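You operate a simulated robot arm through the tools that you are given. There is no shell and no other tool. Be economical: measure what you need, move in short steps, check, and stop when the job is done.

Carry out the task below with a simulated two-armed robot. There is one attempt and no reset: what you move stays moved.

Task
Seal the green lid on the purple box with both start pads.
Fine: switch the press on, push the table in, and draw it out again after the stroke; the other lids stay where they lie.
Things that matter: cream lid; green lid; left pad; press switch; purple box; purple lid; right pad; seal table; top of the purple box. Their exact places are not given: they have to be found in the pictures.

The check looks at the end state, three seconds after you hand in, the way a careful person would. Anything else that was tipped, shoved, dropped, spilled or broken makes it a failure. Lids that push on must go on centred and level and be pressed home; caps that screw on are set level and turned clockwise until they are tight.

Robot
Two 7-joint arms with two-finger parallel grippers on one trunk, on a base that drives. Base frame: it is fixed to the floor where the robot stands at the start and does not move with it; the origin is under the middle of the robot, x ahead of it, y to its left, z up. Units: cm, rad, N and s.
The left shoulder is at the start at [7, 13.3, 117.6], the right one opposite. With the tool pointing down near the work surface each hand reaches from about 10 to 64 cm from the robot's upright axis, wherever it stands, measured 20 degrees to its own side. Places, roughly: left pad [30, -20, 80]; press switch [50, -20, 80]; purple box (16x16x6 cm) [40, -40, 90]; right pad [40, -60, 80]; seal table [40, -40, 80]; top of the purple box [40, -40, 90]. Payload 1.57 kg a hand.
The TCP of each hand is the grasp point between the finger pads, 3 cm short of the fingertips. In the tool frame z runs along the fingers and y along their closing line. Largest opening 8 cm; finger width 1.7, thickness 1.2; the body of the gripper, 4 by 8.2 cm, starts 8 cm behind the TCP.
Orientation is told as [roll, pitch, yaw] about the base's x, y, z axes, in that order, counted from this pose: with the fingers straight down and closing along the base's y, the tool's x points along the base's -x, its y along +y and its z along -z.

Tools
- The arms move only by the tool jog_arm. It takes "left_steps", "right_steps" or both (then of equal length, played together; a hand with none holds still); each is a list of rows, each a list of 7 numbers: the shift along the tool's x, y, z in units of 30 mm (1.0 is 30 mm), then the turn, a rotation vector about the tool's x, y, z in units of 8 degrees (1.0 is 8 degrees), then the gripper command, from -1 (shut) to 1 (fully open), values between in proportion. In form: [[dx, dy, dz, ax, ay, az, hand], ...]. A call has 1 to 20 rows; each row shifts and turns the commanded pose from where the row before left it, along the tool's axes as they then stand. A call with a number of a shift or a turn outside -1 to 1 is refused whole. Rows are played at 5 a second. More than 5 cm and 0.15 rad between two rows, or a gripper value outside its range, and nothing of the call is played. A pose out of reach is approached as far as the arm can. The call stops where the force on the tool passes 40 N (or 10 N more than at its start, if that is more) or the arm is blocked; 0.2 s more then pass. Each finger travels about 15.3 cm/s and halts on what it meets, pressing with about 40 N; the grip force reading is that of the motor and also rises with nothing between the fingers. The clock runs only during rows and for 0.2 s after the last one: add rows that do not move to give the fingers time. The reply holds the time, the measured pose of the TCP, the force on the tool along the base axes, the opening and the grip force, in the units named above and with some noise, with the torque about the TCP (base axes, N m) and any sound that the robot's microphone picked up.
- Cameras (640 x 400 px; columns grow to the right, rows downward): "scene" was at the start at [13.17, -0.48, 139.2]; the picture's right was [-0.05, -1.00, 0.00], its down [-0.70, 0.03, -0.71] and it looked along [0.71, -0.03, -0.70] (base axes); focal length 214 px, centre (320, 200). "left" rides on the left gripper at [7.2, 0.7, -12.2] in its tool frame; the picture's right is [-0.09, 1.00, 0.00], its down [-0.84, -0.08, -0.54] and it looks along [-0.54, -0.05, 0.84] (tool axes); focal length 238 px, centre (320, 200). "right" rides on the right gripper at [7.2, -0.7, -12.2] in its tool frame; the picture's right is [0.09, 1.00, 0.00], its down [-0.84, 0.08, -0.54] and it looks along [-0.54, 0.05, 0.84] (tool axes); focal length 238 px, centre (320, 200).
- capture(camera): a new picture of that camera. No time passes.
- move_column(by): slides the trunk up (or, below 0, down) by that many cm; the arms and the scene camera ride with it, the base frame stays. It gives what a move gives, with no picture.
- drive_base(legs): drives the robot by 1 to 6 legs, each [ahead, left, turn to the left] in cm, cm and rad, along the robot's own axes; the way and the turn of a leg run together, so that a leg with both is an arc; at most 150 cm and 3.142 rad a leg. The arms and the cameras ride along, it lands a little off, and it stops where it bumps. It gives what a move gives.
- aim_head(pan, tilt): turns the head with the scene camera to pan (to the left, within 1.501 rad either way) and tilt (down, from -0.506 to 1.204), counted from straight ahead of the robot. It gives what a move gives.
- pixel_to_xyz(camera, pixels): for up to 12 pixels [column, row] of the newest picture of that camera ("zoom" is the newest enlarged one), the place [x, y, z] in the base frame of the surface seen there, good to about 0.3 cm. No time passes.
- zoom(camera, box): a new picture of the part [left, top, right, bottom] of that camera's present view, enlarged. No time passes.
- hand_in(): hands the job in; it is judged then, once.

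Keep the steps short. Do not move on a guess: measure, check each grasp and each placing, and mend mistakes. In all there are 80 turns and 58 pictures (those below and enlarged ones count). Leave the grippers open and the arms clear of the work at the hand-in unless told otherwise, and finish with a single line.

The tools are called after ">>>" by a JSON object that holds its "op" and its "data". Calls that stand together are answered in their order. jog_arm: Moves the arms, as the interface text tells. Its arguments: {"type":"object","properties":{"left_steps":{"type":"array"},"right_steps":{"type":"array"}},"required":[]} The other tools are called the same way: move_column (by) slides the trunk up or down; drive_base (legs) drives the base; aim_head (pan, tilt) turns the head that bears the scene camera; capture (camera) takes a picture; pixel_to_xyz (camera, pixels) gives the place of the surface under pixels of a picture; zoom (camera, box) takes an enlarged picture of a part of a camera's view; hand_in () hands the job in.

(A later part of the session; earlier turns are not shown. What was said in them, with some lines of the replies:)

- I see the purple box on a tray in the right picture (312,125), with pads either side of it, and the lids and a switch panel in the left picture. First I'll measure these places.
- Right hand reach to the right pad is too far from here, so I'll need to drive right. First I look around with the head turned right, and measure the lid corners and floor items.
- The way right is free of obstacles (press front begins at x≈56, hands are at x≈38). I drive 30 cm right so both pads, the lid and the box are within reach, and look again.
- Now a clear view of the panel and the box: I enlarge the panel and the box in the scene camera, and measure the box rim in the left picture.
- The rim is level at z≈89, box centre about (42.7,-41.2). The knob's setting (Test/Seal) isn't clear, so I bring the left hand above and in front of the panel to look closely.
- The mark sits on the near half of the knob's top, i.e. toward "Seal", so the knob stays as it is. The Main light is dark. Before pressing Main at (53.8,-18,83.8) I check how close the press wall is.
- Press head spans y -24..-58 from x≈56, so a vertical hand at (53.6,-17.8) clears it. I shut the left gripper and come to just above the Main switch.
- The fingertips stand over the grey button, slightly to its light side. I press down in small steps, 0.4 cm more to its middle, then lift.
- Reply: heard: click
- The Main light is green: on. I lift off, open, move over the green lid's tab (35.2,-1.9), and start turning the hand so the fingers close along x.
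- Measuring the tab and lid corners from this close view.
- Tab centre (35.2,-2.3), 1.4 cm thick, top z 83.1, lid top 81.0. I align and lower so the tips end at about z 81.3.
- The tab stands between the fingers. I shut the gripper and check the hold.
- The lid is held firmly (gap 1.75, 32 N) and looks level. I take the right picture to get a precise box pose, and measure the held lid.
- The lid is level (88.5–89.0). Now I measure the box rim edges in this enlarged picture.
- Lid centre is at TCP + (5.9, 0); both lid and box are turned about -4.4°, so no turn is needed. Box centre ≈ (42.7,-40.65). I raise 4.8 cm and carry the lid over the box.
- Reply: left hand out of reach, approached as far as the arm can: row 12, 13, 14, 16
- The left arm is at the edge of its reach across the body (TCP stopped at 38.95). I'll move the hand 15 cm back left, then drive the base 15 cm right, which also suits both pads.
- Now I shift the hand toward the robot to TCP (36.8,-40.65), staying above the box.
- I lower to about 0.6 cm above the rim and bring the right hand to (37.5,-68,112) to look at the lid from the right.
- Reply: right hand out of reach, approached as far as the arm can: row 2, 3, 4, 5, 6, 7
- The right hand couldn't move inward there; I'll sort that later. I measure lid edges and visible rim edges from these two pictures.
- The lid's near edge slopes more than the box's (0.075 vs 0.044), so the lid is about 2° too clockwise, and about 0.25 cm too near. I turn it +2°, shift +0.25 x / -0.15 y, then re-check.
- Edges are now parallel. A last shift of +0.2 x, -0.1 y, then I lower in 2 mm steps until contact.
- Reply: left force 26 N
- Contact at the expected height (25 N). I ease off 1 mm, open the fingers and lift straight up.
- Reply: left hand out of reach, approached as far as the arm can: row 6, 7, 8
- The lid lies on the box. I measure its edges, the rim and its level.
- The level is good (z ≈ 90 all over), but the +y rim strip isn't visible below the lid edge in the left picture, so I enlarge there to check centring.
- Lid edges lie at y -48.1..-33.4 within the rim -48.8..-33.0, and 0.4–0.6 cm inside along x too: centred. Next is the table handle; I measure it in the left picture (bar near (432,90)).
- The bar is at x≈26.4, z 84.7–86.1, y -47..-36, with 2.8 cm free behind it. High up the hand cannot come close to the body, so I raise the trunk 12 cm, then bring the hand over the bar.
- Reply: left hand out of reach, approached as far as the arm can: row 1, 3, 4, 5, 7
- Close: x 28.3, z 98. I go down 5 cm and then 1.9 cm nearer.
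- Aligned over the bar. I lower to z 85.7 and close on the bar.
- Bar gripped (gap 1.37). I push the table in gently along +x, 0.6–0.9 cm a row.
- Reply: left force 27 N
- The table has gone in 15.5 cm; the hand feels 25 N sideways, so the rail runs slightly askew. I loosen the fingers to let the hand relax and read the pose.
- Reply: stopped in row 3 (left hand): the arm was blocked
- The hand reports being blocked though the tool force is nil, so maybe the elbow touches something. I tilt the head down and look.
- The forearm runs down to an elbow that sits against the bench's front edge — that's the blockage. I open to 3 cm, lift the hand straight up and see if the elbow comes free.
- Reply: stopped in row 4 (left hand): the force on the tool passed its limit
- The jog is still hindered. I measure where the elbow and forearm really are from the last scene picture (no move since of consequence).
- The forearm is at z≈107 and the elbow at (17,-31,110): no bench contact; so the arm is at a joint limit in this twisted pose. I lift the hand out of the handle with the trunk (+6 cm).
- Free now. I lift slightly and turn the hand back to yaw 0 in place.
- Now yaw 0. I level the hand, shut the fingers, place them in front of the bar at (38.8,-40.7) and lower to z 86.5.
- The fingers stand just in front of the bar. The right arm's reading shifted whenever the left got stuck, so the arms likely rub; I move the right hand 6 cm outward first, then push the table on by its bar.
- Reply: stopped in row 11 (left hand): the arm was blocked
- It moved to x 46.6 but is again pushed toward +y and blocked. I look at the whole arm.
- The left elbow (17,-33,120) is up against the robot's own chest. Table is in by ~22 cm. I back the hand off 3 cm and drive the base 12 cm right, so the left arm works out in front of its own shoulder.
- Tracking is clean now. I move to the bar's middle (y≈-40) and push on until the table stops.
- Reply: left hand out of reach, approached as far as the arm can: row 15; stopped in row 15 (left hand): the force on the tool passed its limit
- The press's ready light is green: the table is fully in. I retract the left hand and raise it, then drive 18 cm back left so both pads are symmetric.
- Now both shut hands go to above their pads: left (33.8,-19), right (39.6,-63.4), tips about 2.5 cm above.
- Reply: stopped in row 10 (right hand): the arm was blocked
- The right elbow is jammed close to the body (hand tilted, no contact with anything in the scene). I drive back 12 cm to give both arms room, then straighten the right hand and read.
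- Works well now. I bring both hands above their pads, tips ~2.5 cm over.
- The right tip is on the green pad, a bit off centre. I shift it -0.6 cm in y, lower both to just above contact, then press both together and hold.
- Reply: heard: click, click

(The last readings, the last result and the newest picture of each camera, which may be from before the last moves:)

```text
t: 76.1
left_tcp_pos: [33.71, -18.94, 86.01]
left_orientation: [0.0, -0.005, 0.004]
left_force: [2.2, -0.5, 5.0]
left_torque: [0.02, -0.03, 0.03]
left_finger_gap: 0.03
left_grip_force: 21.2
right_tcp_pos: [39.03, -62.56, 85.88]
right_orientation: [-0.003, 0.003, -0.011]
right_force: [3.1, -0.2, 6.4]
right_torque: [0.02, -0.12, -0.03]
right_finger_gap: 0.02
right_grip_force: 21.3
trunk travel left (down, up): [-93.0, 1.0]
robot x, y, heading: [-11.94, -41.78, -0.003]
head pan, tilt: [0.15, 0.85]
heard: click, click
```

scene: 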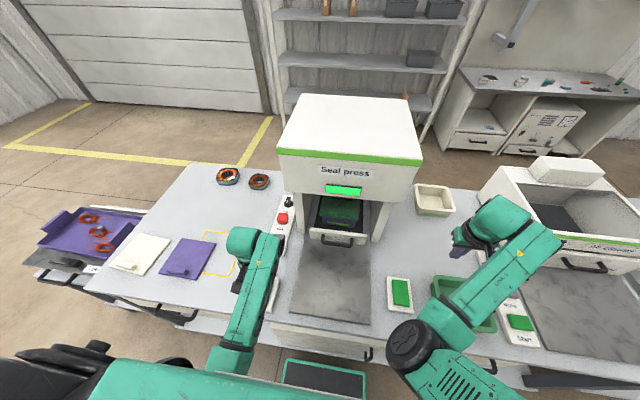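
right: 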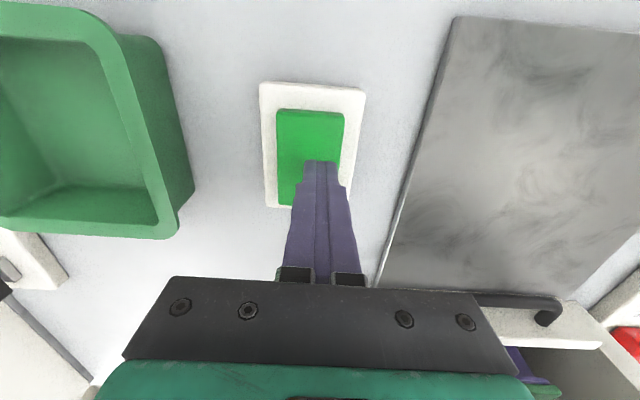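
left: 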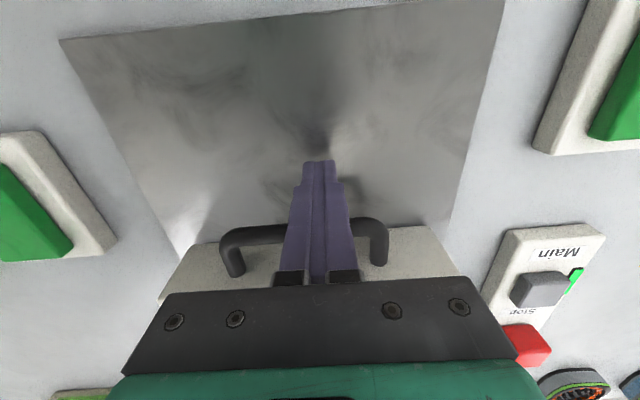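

Two clicks, both pads are down. I keep holding 3 s for the stroke and listen.

>>> {"op": "jog_arm", "data": {"left_steps": [[0, 0, 0, 0, 0, 0, -1], [0, 0, 0, 0, 0, 0, -1], [0, 0, 0, 0, 0, 0, -1], [0, 0, 0, 0, 0, 0, -1], [0, 0, 0, 0, 0, 0, -1], [0, 0, 0, 0, 0, 0, -1], [0, 0, 0, 0, 0, 0, -1], [0, 0, 0, 0, 0, 0, -1], [0, 0, 0, 0, 0, 0, -1], [0, 0, 0, 0, 0, 0, -1], [0, 0, 0, 0, 0, 0, -1], [0, 0, 0, 0, 0, 0, -1], [0, 0, 0, 0, 0, 0, -1], [0, 0, 0, 0, 0, 0, -1], [0, 0, 0, 0, 0, 0, -1]]}}

>>> {"op": "zoom", "data": {"camera": "scene", "box": [200, 60, 460, 330]}}

```text
t: 79.3
left_tcp_pos: [33.62, -18.85, 86.02]
left_orientation: [0.0, -0.004, 0.004]
left_force: [2.2, 1.8, 4.4]
left_torque: [-0.01, 0.01, -0.01]
left_finger_gap: 0.0
left_grip_force: 21.2
right_tcp_pos: [38.94, -62.43, 86.09]
right_orientation: [-0.002, 0.002, -0.013]
right_force: [2.8, -0.2, 5.7]
right_torque: [0.0, -0.11, 0.0]
right_finger_gap: 0.0
right_grip_force: 21.3
trunk travel left (down, up): [-93.0, 1.0]
robot x, y, heading: [-12.02, -41.55, -0.01]
head pan, tilt: [0.15, 0.85]
```

```text
1.48 times, centred on (330, 195) of scene
```

zoom: 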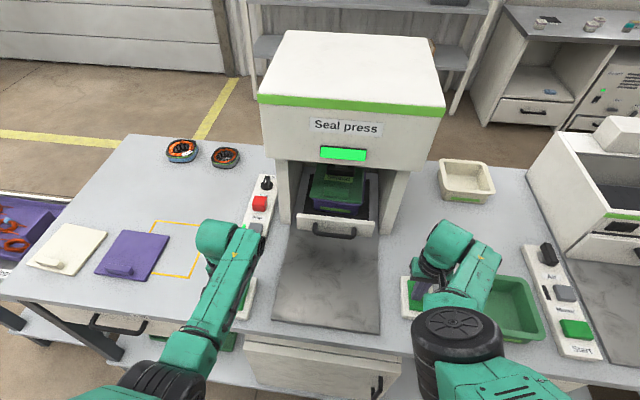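

No stroke sound so far; I measure the lid height from this picture for free.

>>> {"op": "pixel_to_xyz", "data": {"camera": "zoom", "pixels": [[320, 185], [345, 185], [330, 194], [345, 194], [355, 190], [335, 177], [345, 172], [325, 200], [350, 202], [340, 165]]}}

```text
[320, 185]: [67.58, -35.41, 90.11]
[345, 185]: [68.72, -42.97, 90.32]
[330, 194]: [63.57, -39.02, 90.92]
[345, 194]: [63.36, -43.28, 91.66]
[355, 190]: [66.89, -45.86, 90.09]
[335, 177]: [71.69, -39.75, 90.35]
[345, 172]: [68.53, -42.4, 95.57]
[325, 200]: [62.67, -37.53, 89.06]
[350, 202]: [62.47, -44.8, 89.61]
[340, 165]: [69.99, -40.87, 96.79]
```

Lid top still reads ~90.2 as before, so the stroke perhaps didn't run (pads not simultaneous enough). I release both by 1.5 cm, then press both again in one quick common move.

>>> {"op": "jog_arm", "data": {"left_steps": [[0, 0, -0.5, 0, 0, 0, -1], [0, 0, 0, 0, 0, 0, -1], [0, 0, 0, 0, 0, 0, -1], [0, 0, 0, 0, 0, 0, -1], [0, 0, 0, 0, 0, 0, -1]], "right_steps": [[0, 0, -0.5, 0, 0, 0, -1], [0, 0, 0, 0, 0, 0, -1], [0, 0, 0, 0, 0, 0, -1], [0, 0, 0, 0, 0, 0, -1], [0, 0, 0, 0, 0, 0, -1]]}}

>>> {"op": "jog_arm", "data": {"left_steps": [[0, 0, 0.58, 0, 0, 0, -1], [0, 0, 0, 0, 0, 0, -1], [0, 0, 0, 0, 0, 0, -1], [0, 0, 0, 0, 0, 0, -1]], "right_steps": [[0, 0, 0.58, 0, 0, 0, -1], [0, 0, 0, 0, 0, 0, -1], [0, 0, 0, 0, 0, 0, -1], [0, 0, 0, 0, 0, 0, -1]]}}

>>> {"op": "zoom", "data": {"camera": "scene", "box": [300, 140, 400, 240]}}

```text
t: 80.5
left_tcp_pos: [33.7, -18.91, 87.5]
left_orientation: [-0.002, -0.003, 0.004]
left_force: [-0.1, -0.3, -0.1]
left_torque: [0.03, 0.07, 0.0]
left_finger_gap: 0.02
left_grip_force: 21.0
right_tcp_pos: [38.97, -62.85, 87.45]
right_orientation: [-0.007, 0.003, -0.015]
right_force: [0.6, 0.6, 0.1]
right_torque: [0.02, -0.03, -0.02]
right_finger_gap: 0.0
right_grip_force: 20.9
trunk travel left (down, up): [-93.0, 1.0]
robot x, y, heading: [-11.79, -41.42, -0.006]
head pan, tilt: [0.15, 0.85]
```

```text
t: 81.5
left_tcp_pos: [33.58, -19.02, 85.89]
left_orientation: [-0.004, -0.01, 0.003]
left_force: [4.6, -4.1, 12.9]
left_torque: [-0.09, -0.07, 0.04]
left_finger_gap: 0.0
left_grip_force: 21.7
right_tcp_pos: [38.76, -62.31, 85.94]
right_orientation: [0.001, -0.002, -0.011]
right_force: [0.9, 10.9, 18.5]
right_torque: [0.33, -0.02, -0.03]
right_finger_gap: 0.0
right_grip_force: 21.0
trunk travel left (down, up): [-93.0, 1.0]
robot x, y, heading: [-12.11, -42.06, -0.011]
head pan, tilt: [0.15, 0.85]
heard: click, click
```

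```text
4.00 times, centred on (350, 190) of scene
```

zoom: 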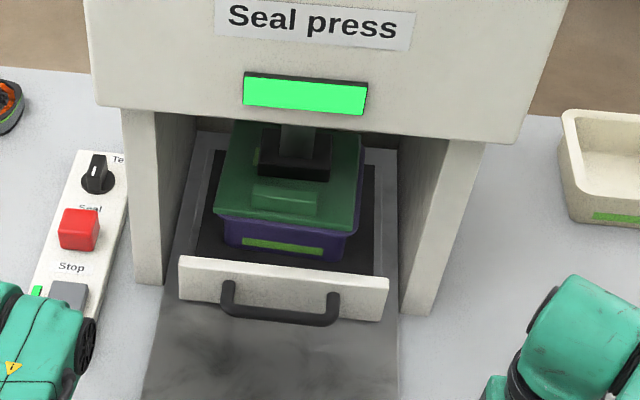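

The ram (290,150) is now down on or near the lid. I check its height and keep holding.

>>> {"op": "pixel_to_xyz", "data": {"camera": "zoom", "pixels": [[295, 170], [295, 160], [290, 135], [240, 160], [345, 160], [285, 190], [240, 210], [340, 215]]}}

>>> {"op": "jog_arm", "data": {"left_steps": [[0, 0, 0, 0, 0, 0, -1], [0, 0, 0, 0, 0, 0, -1], [0, 0, 0, 0, 0, 0, -1], [0, 0, 0, 0, 0, 0, -1], [0, 0, 0, 0, 0, 0, -1], [0, 0, 0, 0, 0, 0, -1], [0, 0, 0, 0, 0, 0, -1], [0, 0, 0, 0, 0, 0, -1], [0, 0, 0, 0, 0, 0, -1], [0, 0, 0, 0, 0, 0, -1], [0, 0, 0, 0, 0, 0, -1], [0, 0, 0, 0, 0, 0, -1], [0, 0, 0, 0, 0, 0, -1], [0, 0, 0, 0, 0, 0, -1], [0, 0, 0, 0, 0, 0, -1], [0, 0, 0, 0, 0, 0, -1], [0, 0, 0, 0, 0, 0, -1], [0, 0, 0, 0, 0, 0, -1], [0, 0, 0, 0, 0, 0, -1], [0, 0, 0, 0, 0, 0, -1]]}}

```text
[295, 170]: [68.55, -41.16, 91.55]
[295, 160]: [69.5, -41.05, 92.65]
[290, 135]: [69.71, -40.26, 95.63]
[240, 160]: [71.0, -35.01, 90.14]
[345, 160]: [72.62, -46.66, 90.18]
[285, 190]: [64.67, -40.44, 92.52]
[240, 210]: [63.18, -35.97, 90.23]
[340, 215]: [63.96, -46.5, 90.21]
```

```text
t: 85.7
left_tcp_pos: [33.57, -19.0, 85.97]
left_orientation: [-0.003, -0.008, 0.004]
left_force: [8.2, 1.9, 20.6]
left_torque: [0.06, -0.15, -0.05]
left_finger_gap: 0.02
left_grip_force: 21.5
right_tcp_pos: [38.76, -62.6, 85.96]
right_orientation: [-0.005, -0.002, -0.011]
right_force: [5.6, 4.5, 20.9]
right_torque: [0.18, -0.13, -0.01]
right_finger_gap: 0.03
right_grip_force: 21.3
trunk travel left (down, up): [-93.0, 1.0]
robot x, y, heading: [-12.2, -41.47, -0.005]
head pan, tilt: [0.15, 0.85]
```

The ram reached the lid (about z 91) and I held 4 s more. Now I release both pads, lift the hands, give the ram time to rise, and measure the handle from the last enlarged picture.

>>> {"op": "pixel_to_xyz", "data": {"camera": "zoom", "pixels": [[228, 300], [335, 310], [282, 314], [282, 310], [282, 318], [250, 309], [315, 319], [282, 272], [282, 285], [190, 260], [380, 282]]}}

>>> {"op": "jog_arm", "data": {"left_steps": [[0, 0, -0.3, 0, 0, 0, -1], [0, 0, -0.6, 0, 0, 0, -1], [0, 0, -0.8, 0, 0, 0, -1], [0, 0, -0.8, 0, 0, 0, -1], [0, 0, -0.5, 0, 0, 0, -1], [0, 0, 0, 0, 0, 0, -1], [0, 0, 0, 0, 0, 0, -1], [0, 0, 0, 0, 0, 0, -1], [0, 0, 0, 0, 0, 0, -0.25], [0, 0, 0, 0, 0, 0, -0.25], [0, 0, 0, 0, 0, 0, -0.25], [0, 0, 0, 0, 0, 0, -0.25]], "right_steps": [[0, 0, -0.3, 0, 0, 0, -1], [0, 0, -0.6, 0, 0, 0, -1], [0, -0.4, -0.8, 0, 0, 0, -1], [0, -0.6, -0.8, 0, 0, 0, -1], [0, -0.6, -0.8, 0, 0, 0, -1], [0, -0.6, -0.8, 0, 0, 0, -1], [0, -0.6, -0.8, 0, 0, 0, -1], [0, -0.6, -0.8, 0, 0, 0, -1], [0, -0.6, -0.8, 0, 0, 0, -1], [0, -0.6, -0.8, 0, 0, 0, -1], [0, -0.6, -0.5, 0, 0, 0, -1], [0, 0, 0, 0, 0, 0, -1]]}}

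```text
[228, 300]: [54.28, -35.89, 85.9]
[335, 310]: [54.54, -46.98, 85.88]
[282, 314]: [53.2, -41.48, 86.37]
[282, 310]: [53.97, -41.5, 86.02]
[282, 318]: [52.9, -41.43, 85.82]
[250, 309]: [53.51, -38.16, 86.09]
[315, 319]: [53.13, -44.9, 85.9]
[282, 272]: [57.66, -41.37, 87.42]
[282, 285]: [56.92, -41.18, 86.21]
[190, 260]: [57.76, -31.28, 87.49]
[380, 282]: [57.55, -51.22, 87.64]
```

```text
t: 88.3
left_tcp_pos: [33.68, -18.98, 94.85]
left_orientation: [0.001, -0.003, 0.004]
left_force: [0.0, -0.1, 0.2]
left_torque: [0.03, 0.0, 0.0]
left_finger_gap: 3.01
left_grip_force: 0.0
right_tcp_pos: [39.13, -78.01, 109.28]
right_orientation: [-0.002, 0.0, -0.011]
right_force: [0.3, 0.3, -0.4]
right_torque: [-0.04, 0.0, 0.01]
right_finger_gap: 0.02
right_grip_force: 20.7
trunk travel left (down, up): [-93.0, 1.0]
robot x, y, heading: [-12.46, -41.95, -0.003]
head pan, tilt: [0.15, 0.85]
```

The handle is centred at y -41.4, bar x≈53.4, z top 86.1; the rail runs straight along x. I drive to a spot where the left arm works well (right 16, ahead 8), then turn the left hand 90° and lean it back 30° so the wrist stays clear of the press head.

>>> {"op": "drive_base", "data": {"legs": [[0, -16, 0], [8, 0, 0]]}}

>>> {"op": "jog_arm", "data": {"left_steps": [[0, 0, 0, 0, 0, -0.98, -0.25], [0, 0, 0, 0, 0, -0.98, -0.25], [0, 0, 0, 0, 0, -0.98, -0.25], [0, 0, 0, 0, 0, -0.98, -0.25], [0, 0, 0, 0, 0, -0.98, -0.25], [0, 0, 0, 0, 0, -0.98, -0.25], [0, 0, 0, 0, 0, -0.98, -0.25], [0, 0, 0, 0, 0, -0.98, -0.25], [0, 0, 0, 0, 0, -0.98, -0.25], [0, 0, 0, 0, 0, -0.98, -0.25], [0, 0, 0, 0, 0, -0.98, -0.25], [0, 0, 0, 0, 0, -0.45, -0.25], [0, 0, 0, 0.94, 0, 0, -0.25], [0, 0, 0, 0.94, 0, 0, -0.25], [0, 0, 0, 0.94, 0, 0, -0.25], [0, 0, 0, 0.94, 0, 0, -0.25], [0, 0, 0, 0, 0, 0, -0.25]]}}

```text
t: 90.3
left_tcp_pos: [40.94, -35.13, 94.98]
left_orientation: [0.0, -0.012, 0.001]
left_force: [-1.2, 1.0, 0.3]
left_torque: [-0.02, -0.04, 0.01]
left_finger_gap: 3.0
left_grip_force: 0.1
right_tcp_pos: [46.01, -94.1, 109.66]
right_orientation: [-0.004, -0.002, -0.015]
right_force: [0.1, -0.2, 0.8]
right_torque: [-0.02, -0.02, 0.03]
right_finger_gap: 0.0
right_grip_force: 21.2
trunk travel left (down, up): [-93.0, 1.0]
robot x, y, heading: [-4.06, -57.71, -0.01]
head pan, tilt: [0.15, 0.85]
```

```text
t: 93.2
left_tcp_pos: [46.11, -27.85, 101.24]
left_orientation: [-0.311, -0.126, 1.641]
left_force: [0.4, -0.2, -0.3]
left_torque: [0.01, 0.0, 0.0]
left_finger_gap: 3.01
left_grip_force: 0.0
right_tcp_pos: [46.58, -94.19, 109.27]
right_orientation: [-0.002, 0.003, -0.013]
right_force: [-0.5, -0.3, 1.2]
right_torque: [0.01, 0.01, 0.02]
right_finger_gap: 0.0
right_grip_force: 21.5
trunk travel left (down, up): [-93.0, 1.0]
robot x, y, heading: [-4.77, -57.66, -0.011]
head pan, tilt: [0.15, 0.85]
stopped in row 14 (left hand): the arm was blocked; the commanded pose is now the measured one
```

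Blocked again in the twisted pose. I undo the lean and turn back to yaw 0, where this arm tracked well; I'll hook the bar from behind with shut fingers instead.

>>> {"op": "jog_arm", "data": {"left_steps": [[0, 0, 0, -0.74, 0.3, 0, -1], [0, 0, 0, -0.74, 0.3, 0, -1], [0, 0, 0, -0.74, 0.3, 0, -1], [0, 0, 0, 0, 0, 0.98, -1], [0, 0, 0, 0, 0, 0.98, -1], [0, 0, 0, 0, 0, 0.98, -1], [0, 0, 0, 0, 0, 0.98, -1], [0, 0, 0, 0, 0, 0.98, -1], [0, 0, 0, 0, 0, 0.98, -1], [0, 0, 0, 0, 0, 0.98, -1], [0, 0, 0, 0, 0, 0.98, -1], [0, 0, 0, 0, 0, 0.98, -1], [0, 0, 0, 0, 0, 0.98, -1], [0, 0, 0, 0, 0, 0.98, -1], [0, 0, 0, 0, 0, 0.98, -1], [0, 0, 0, 0, 0, 0, -1]]}}

```text
t: 96.6
left_tcp_pos: [46.23, -28.04, 101.09]
left_orientation: [-0.004, 0.003, -0.026]
left_force: [0.0, -0.7, -0.8]
left_torque: [0.04, 0.01, -0.01]
left_finger_gap: 0.01
left_grip_force: 20.8
right_tcp_pos: [46.67, -94.11, 109.37]
right_orientation: [-0.001, 0.001, -0.013]
right_force: [0.6, 0.4, 1.0]
right_torque: [0.01, 0.05, -0.02]
right_finger_gap: 0.0
right_grip_force: 22.0
trunk travel left (down, up): [-93.0, 1.0]
robot x, y, heading: [-4.51, -58.09, -0.012]
head pan, tilt: [0.15, 0.85]
```

Clean at yaw 0. I lean the hand back 15° and go above the gap behind the bar: TCP (54.9,-41.4,93).

>>> {"op": "jog_arm", "data": {"left_steps": [[0, 0, 0, 0, -0.94, -0.19, -1], [0, 0, 0, 0, -0.94, 0, -1], [-0.2, -0.745, 0.56, 0, 0, 0, -1], [-0.3, -0.745, 0.56, 0, 0, 0, -1], [-0.4, -0.745, 0.56, 0, 0, 0, -1], [-0.4, -0.745, 0.56, 0, 0, 0, -1], [-0.4, -0.745, 0.56, 0, 0, 0, -1], [-0.4, -0.745, 0.56, 0, 0, 0, -1], [0, 0, 0, 0, 0, 0, -1]]}}

>>> {"op": "capture", "data": {"camera": "left"}}

```text
t: 98.6
left_tcp_pos: [54.78, -41.38, 92.95]
left_orientation: [-0.005, -0.258, 0.005]
left_force: [1.0, 0.2, 0.0]
left_torque: [0.01, -0.02, -0.02]
left_finger_gap: 0.01
left_grip_force: 21.5
right_tcp_pos: [46.57, -94.18, 109.24]
right_orientation: [-0.001, 0.001, -0.012]
right_force: [-0.2, -0.1, -0.2]
right_torque: [0.02, 0.0, -0.03]
right_finger_gap: 0.0
right_grip_force: 21.4
trunk travel left (down, up): [-93.0, 1.0]
robot x, y, heading: [-4.1, -57.63, -0.007]
head pan, tilt: [0.15, 0.85]
```

```text
2 pictures are left
```

left: 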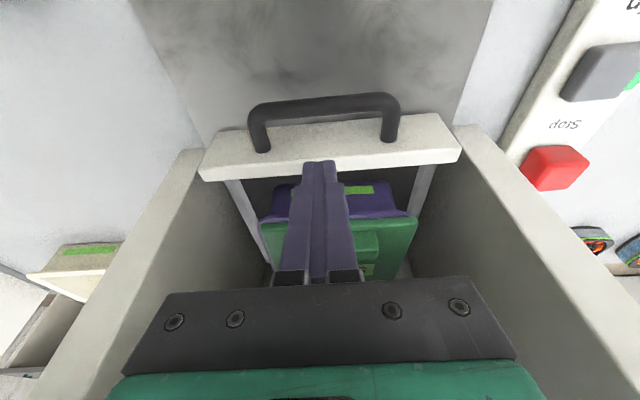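

I measure bar and plate edges here to set the insertion exactly.

>>> {"op": "pixel_to_xyz", "data": {"camera": "left", "pixels": [[325, 99], [325, 104], [325, 110], [325, 116], [345, 122], [345, 130], [345, 145], [290, 130], [290, 108], [380, 130], [340, 160]]}}

```text
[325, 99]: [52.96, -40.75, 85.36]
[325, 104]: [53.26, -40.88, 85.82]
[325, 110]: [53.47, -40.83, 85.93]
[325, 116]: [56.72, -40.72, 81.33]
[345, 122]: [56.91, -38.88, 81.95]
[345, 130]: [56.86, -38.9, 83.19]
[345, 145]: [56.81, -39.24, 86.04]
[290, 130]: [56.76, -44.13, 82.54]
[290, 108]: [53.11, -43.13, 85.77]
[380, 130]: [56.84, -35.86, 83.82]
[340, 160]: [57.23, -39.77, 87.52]
```

Gap is 54.1–56.8; the present x fits. I descend straight by 5.7 cm in small steps.

>>> {"op": "jog_arm", "data": {"left_steps": [[0.083, 0, 0.308, 0, 0, 0, -1], [0.083, 0, 0.308, 0, 0, 0, -1], [0.083, 0, 0.308, 0, 0, 0, -1], [0.083, 0, 0.308, 0, 0, 0, -1], [0.083, 0, 0.308, 0, 0, 0, -1], [0.083, 0, 0.308, 0, 0, 0, -1], [0, 0, 0, 0, 0, 0, -1]]}}

```text
t: 100.2
left_tcp_pos: [55.21, -41.96, 88.48]
left_orientation: [-0.012, -0.275, -0.003]
left_force: [-1.4, 0.4, -0.2]
left_torque: [-0.01, 0.05, 0.01]
left_finger_gap: 0.0
left_grip_force: 21.2
left hand out of reach, approached as far as the arm can: row 6
right_tcp_pos: [46.7, -94.05, 109.31]
right_orientation: [-0.002, 0.001, -0.011]
right_force: [0.1, -0.6, -0.1]
right_torque: [-0.01, 0.0, -0.01]
right_finger_gap: 0.0
right_grip_force: 21.3
trunk travel left (down, up): [-93.0, 1.0]
robot x, y, heading: [-4.25, -57.98, -0.012]
head pan, tilt: [0.15, 0.85]
```

The arm is at its outer reach with the trunk this high. I jog back 0.45 cm and lower by the trunk instead.

>>> {"op": "jog_arm", "data": {"left_steps": [[0.15, 0.1, -0.04, 0, 0, 0, -1], [0, 0, 0, 0, 0, 0, -1]]}}

>>> {"op": "move_column", "data": {"by": -1.4}}

```text
t: 100.8
left_tcp_pos: [54.51, -41.19, 87.36]
left_orientation: [-0.005, -0.261, 0.004]
left_force: [3.7, -0.9, 3.1]
left_torque: [-0.04, -0.05, 0.03]
left_finger_gap: 0.01
left_grip_force: 21.3
right_tcp_pos: [46.74, -94.17, 109.26]
right_orientation: [-0.002, 0.003, -0.014]
right_force: [0.7, -0.1, 0.5]
right_torque: [-0.03, 0.01, 0.0]
right_finger_gap: 0.0
right_grip_force: 21.3
trunk travel left (down, up): [-93.0, 1.0]
robot x, y, heading: [-4.33, -57.54, -0.01]
head pan, tilt: [0.15, 0.85]
```

```text
t: 101.5
left_tcp_pos: [54.34, -41.19, 85.72]
left_orientation: [-0.005, -0.255, 0.005]
left_force: [2.9, 0.5, -1.9]
left_torque: [0.02, -0.05, 0.03]
left_finger_gap: 0.0
left_grip_force: 21.7
right_tcp_pos: [46.67, -94.17, 107.8]
right_orientation: [-0.003, 0.003, -0.013]
right_force: [0.2, 0.7, 0.5]
right_torque: [0.01, 0.04, 0.0]
right_finger_gap: 0.0
right_grip_force: 21.5
trunk travel left (down, up): [-91.6, 2.4]
robot x, y, heading: [-4.61, -57.71, -0.008]
head pan, tilt: [0.15, 0.85]
```

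The fingers are hooked behind the bar (bar presses back +3 N). I draw the table out slowly along -x.

>>> {"op": "jog_arm", "data": {"left_steps": [[0.1, 0, -0.026, 0, 0, 0, -1], [0.2, 0, -0.052, 0, 0, 0, -1], [0.29, 0, -0.078, 0, 0, 0, -1], [0.29, 0, -0.078, 0, 0, 0, -1], [0.29, 0, -0.078, 0, 0, 0, -1], [0.29, 0, -0.078, 0, 0, 0, -1], [0.29, 0, -0.078, 0, 0, 0, -1], [0.29, 0, -0.078, 0, 0, 0, -1], [0.29, 0, -0.078, 0, 0, 0, -1], [0.29, 0, -0.078, 0, 0, 0, -1], [0.29, 0, -0.078, 0, 0, 0, -1], [0.29, 0, -0.078, 0, 0, 0, -1], [0.29, 0, -0.078, 0, 0, 0, -1], [0.29, 0, -0.078, 0, 0, 0, -1], [0.29, 0, -0.078, 0, 0, 0, -1], [0.29, 0, -0.078, 0, 0, 0, -1], [0.2, 0, -0.052, 0, 0, 0, -1], [0.1, 0, -0.026, 0, 0, 0, -1]]}}

```text
t: 105.3
left_tcp_pos: [39.82, -41.29, 85.82]
left_orientation: [-0.004, -0.257, 0.002]
left_force: [0.3, 0.7, 0.5]
left_torque: [0.03, 0.0, -0.03]
left_finger_gap: 0.01
left_grip_force: 21.2
right_tcp_pos: [46.75, -94.18, 107.81]
right_orientation: [-0.001, 0.003, -0.012]
right_force: [-0.2, -0.5, 0.5]
right_torque: [-0.05, 0.03, 0.02]
right_finger_gap: 0.0
right_grip_force: 20.8
trunk travel left (down, up): [-91.6, 2.4]
robot x, y, heading: [-4.04, -57.93, -0.013]
head pan, tilt: [0.15, 0.85]
```

Smooth so far (TCP 39.8). I continue the remaining ~12.5 cm until the stop.

>>> {"op": "jog_arm", "data": {"left_steps": [[0.1, 0, -0.026, 0, 0, 0, -1], [0.2, 0, -0.052, 0, 0, 0, -1], [0.29, 0, -0.078, 0, 0, 0, -1], [0.29, 0, -0.078, 0, 0, 0, -1], [0.29, 0, -0.078, 0, 0, 0, -1], [0.29, 0, -0.078, 0, 0, 0, -1], [0.29, 0, -0.078, 0, 0, 0, -1], [0.29, 0, -0.078, 0, 0, 0, -1], [0.29, 0, -0.078, 0, 0, 0, -1], [0.29, 0, -0.078, 0, 0, 0, -1], [0.29, 0, -0.078, 0, 0, 0, -1], [0.29, 0, -0.078, 0, 0, 0, -1], [0.29, 0, -0.078, 0, 0, 0, -1], [0.2, 0, -0.052, 0, 0, 0, -1], [0.2, 0, -0.052, 0, 0, 0, -1], [0.2, 0, -0.052, 0, 0, 0, -1], [0.15, 0, -0.04, 0, 0, 0, -1]]}}

```text
t: 109.0
left_tcp_pos: [27.92, -41.38, 86.41]
left_orientation: [-0.003, -0.289, 0.003]
left_force: [22.7, 0.0, -2.7]
left_torque: [0.02, -0.26, 0.0]
left_finger_gap: 0.01
left_grip_force: 21.0
right_tcp_pos: [46.9, -94.19, 107.77]
right_orientation: [-0.003, 0.003, -0.015]
right_force: [-1.0, -1.0, 0.4]
right_torque: [0.03, -0.01, -0.01]
right_finger_gap: 0.01
right_grip_force: 21.2
trunk travel left (down, up): [-91.6, 2.4]
robot x, y, heading: [-4.18, -58.26, -0.012]
head pan, tilt: [0.15, 0.85]
stopped in row 17 (left hand): the force on the tool passed its limit (the readings are from after the stop); the commanded pose is now the measured one
```

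Firm stop: the table is fully out. I free the fingers from the bar, first by the trunk, then lift further.

>>> {"op": "jog_arm", "data": {"left_steps": [[-0.2, 0, 0.05, 0, 0, 0, -1], [0, 0, 0, 0, 0, 0, -1]]}}

>>> {"op": "move_column", "data": {"by": 2.4}}

>>> {"op": "jog_arm", "data": {"left_steps": [[-0.1, 0, -0.4, 0, 0, 0, -1], [-0.155, 0, -0.58, 0, 0, 0, -1], [-0.155, 0, -0.58, 0, 0, 0, -1], [0, 0, 0, 0, 0, 0, -1]]}}

```text
t: 109.7
left_tcp_pos: [27.89, -41.37, 86.24]
left_orientation: [-0.005, -0.273, 0.004]
left_force: [3.2, 0.9, 2.9]
left_torque: [-0.06, -0.01, -0.02]
left_finger_gap: 0.0
left_grip_force: 21.3
right_tcp_pos: [46.78, -94.23, 107.92]
right_orientation: [0.0, 0.003, -0.014]
right_force: [0.3, 0.6, 0.0]
right_torque: [0.01, 0.03, -0.06]
right_finger_gap: 0.0
right_grip_force: 21.4
trunk travel left (down, up): [-91.6, 2.4]
robot x, y, heading: [-4.21, -57.8, -0.013]
head pan, tilt: [0.15, 0.85]
```

```text
t: 110.3
left_tcp_pos: [27.94, -41.26, 88.69]
left_orientation: [-0.005, -0.276, 0.003]
left_force: [-0.3, -0.6, -0.2]
left_torque: [0.0, -0.01, -0.01]
left_finger_gap: 0.0
left_grip_force: 21.3
right_tcp_pos: [46.85, -94.06, 110.27]
right_orientation: [-0.001, 0.002, -0.015]
right_force: [0.3, -0.1, -0.5]
right_torque: [0.02, 0.0, -0.01]
right_finger_gap: 0.01
right_grip_force: 21.1
trunk travel left (down, up): [-94.0, 0.0]
robot x, y, heading: [-4.13, -57.73, -0.008]
head pan, tilt: [0.15, 0.85]
```

```text
t: 111.3
left_tcp_pos: [27.89, -41.35, 93.5]
left_orientation: [-0.005, -0.278, 0.002]
left_force: [0.2, 0.8, 0.0]
left_torque: [0.0, 0.0, 0.01]
left_finger_gap: 0.0
left_grip_force: 21.3
right_tcp_pos: [46.69, -94.2, 110.2]
right_orientation: [-0.003, 0.002, -0.015]
right_force: [-0.2, 0.7, 0.5]
right_torque: [-0.01, 0.0, -0.01]
right_finger_gap: 0.02
right_grip_force: 21.4
trunk travel left (down, up): [-94.0, 0.0]
robot x, y, heading: [-3.85, -58.24, -0.013]
head pan, tilt: [0.15, 0.85]
```

Free of the handle. I drive back 15 cm, open both grippers and look at the result.

>>> {"op": "drive_base", "data": {"legs": [[-15, 0, 0]]}}

>>> {"op": "jog_arm", "data": {"left_steps": [[0, 0, 0, 0, 0, 0, 1], [0, 0, 0, 0, 0, 0, 1], [0, 0, 0, 0, 0, 0, 1]], "right_steps": [[0, 0, 0, 0, 0, 0, 1], [0, 0, 0, 0, 0, 0, 1], [0, 0, 0, 0, 0, 0, 1]]}}

>>> {"op": "aim_head", "data": {"pan": 0.2, "tilt": 0.75}}

>>> {"op": "capture", "data": {"camera": "scene"}}

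```text
t: 112.7
left_tcp_pos: [13.02, -41.36, 93.31]
left_orientation: [-0.005, -0.273, 0.002]
left_force: [-0.4, -0.1, -0.2]
left_torque: [0.02, -0.01, -0.02]
left_finger_gap: 0.0
left_grip_force: 21.0
right_tcp_pos: [32.0, -94.04, 110.11]
right_orientation: [-0.002, 0.005, -0.015]
right_force: [-0.8, 0.3, 0.8]
right_torque: [-0.02, 0.0, 0.01]
right_finger_gap: 0.0
right_grip_force: 21.3
trunk travel left (down, up): [-94.0, 0.0]
robot x, y, heading: [-19.59, -57.71, -0.01]
head pan, tilt: [0.15, 0.85]
```

```text
t: 113.5
left_tcp_pos: [12.74, -41.15, 93.47]
left_orientation: [-0.005, -0.277, 0.005]
left_force: [-0.4, 0.6, -0.1]
left_torque: [0.0, 0.0, 0.03]
left_finger_gap: 7.98
left_grip_force: 0.0
right_tcp_pos: [31.58, -94.08, 110.22]
right_orientation: [-0.001, 0.002, -0.015]
right_force: [0.2, -0.5, 0.0]
right_torque: [-0.03, 0.01, 0.01]
right_finger_gap: 8.04
right_grip_force: 0.0
trunk travel left (down, up): [-94.0, 0.0]
robot x, y, heading: [-19.6, -57.87, -0.013]
head pan, tilt: [0.15, 0.85]
```

```text
t: 114.2
left_tcp_pos: [12.72, -41.26, 93.34]
left_orientation: [-0.004, -0.278, 0.004]
left_force: [-0.4, -0.1, -0.7]
left_torque: [0.01, 0.0, 0.02]
left_finger_gap: 7.99
left_grip_force: 0.1
right_tcp_pos: [31.63, -93.96, 110.3]
right_orientation: [-0.001, 0.003, -0.014]
right_force: [-0.4, 0.5, 0.4]
right_torque: [0.03, -0.01, 0.01]
right_finger_gap: 7.99
right_grip_force: 0.1
trunk travel left (down, up): [-94.0, 0.0]
robot x, y, heading: [-19.64, -57.89, -0.01]
head pan, tilt: [0.201, 0.75]
```

```text
1 pictures are left
```

scene: 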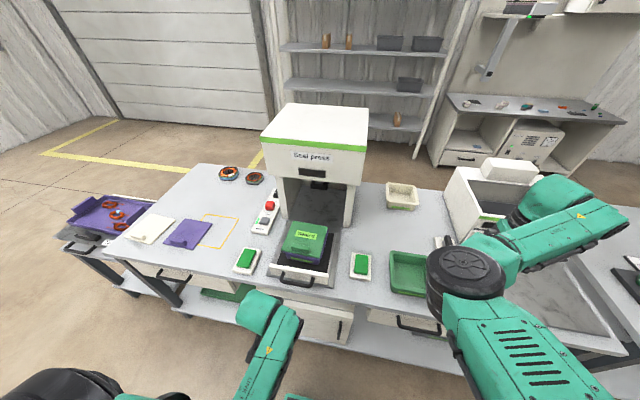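

The table is out and the lid now bears a green mark at (308,236). I use the last picture to enlarge it.

>>> {"op": "zoom", "data": {"camera": "scene", "box": [260, 205, 350, 290]}}

>>> {"op": "pixel_to_xyz", "data": {"camera": "scene", "pixels": [[292, 228], [322, 232], [288, 250], [318, 256], [305, 245], [298, 280]]}}

```text
4.71 times, centred on (305, 248) of scene
```

zoom: 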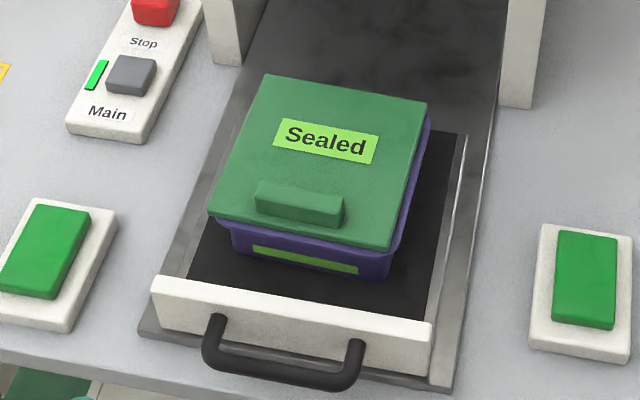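

```text
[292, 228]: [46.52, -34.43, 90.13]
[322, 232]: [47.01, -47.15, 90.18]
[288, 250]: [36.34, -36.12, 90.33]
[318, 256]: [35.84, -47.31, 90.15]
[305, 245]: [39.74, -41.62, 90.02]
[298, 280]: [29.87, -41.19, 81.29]
```

The lid reads "Sealed", is level (z 90.0–90.3) and centred. The table is out, the other lids are where they lay, the grippers are open and the arms are clear. I hand in.

>>> {"op": "hand_in", "data": {}}

```text
The job is handed in.
```

The green lid is sealed on the purple box: it reads "Sealed", the table is drawn out again, and the other lids were not moved.
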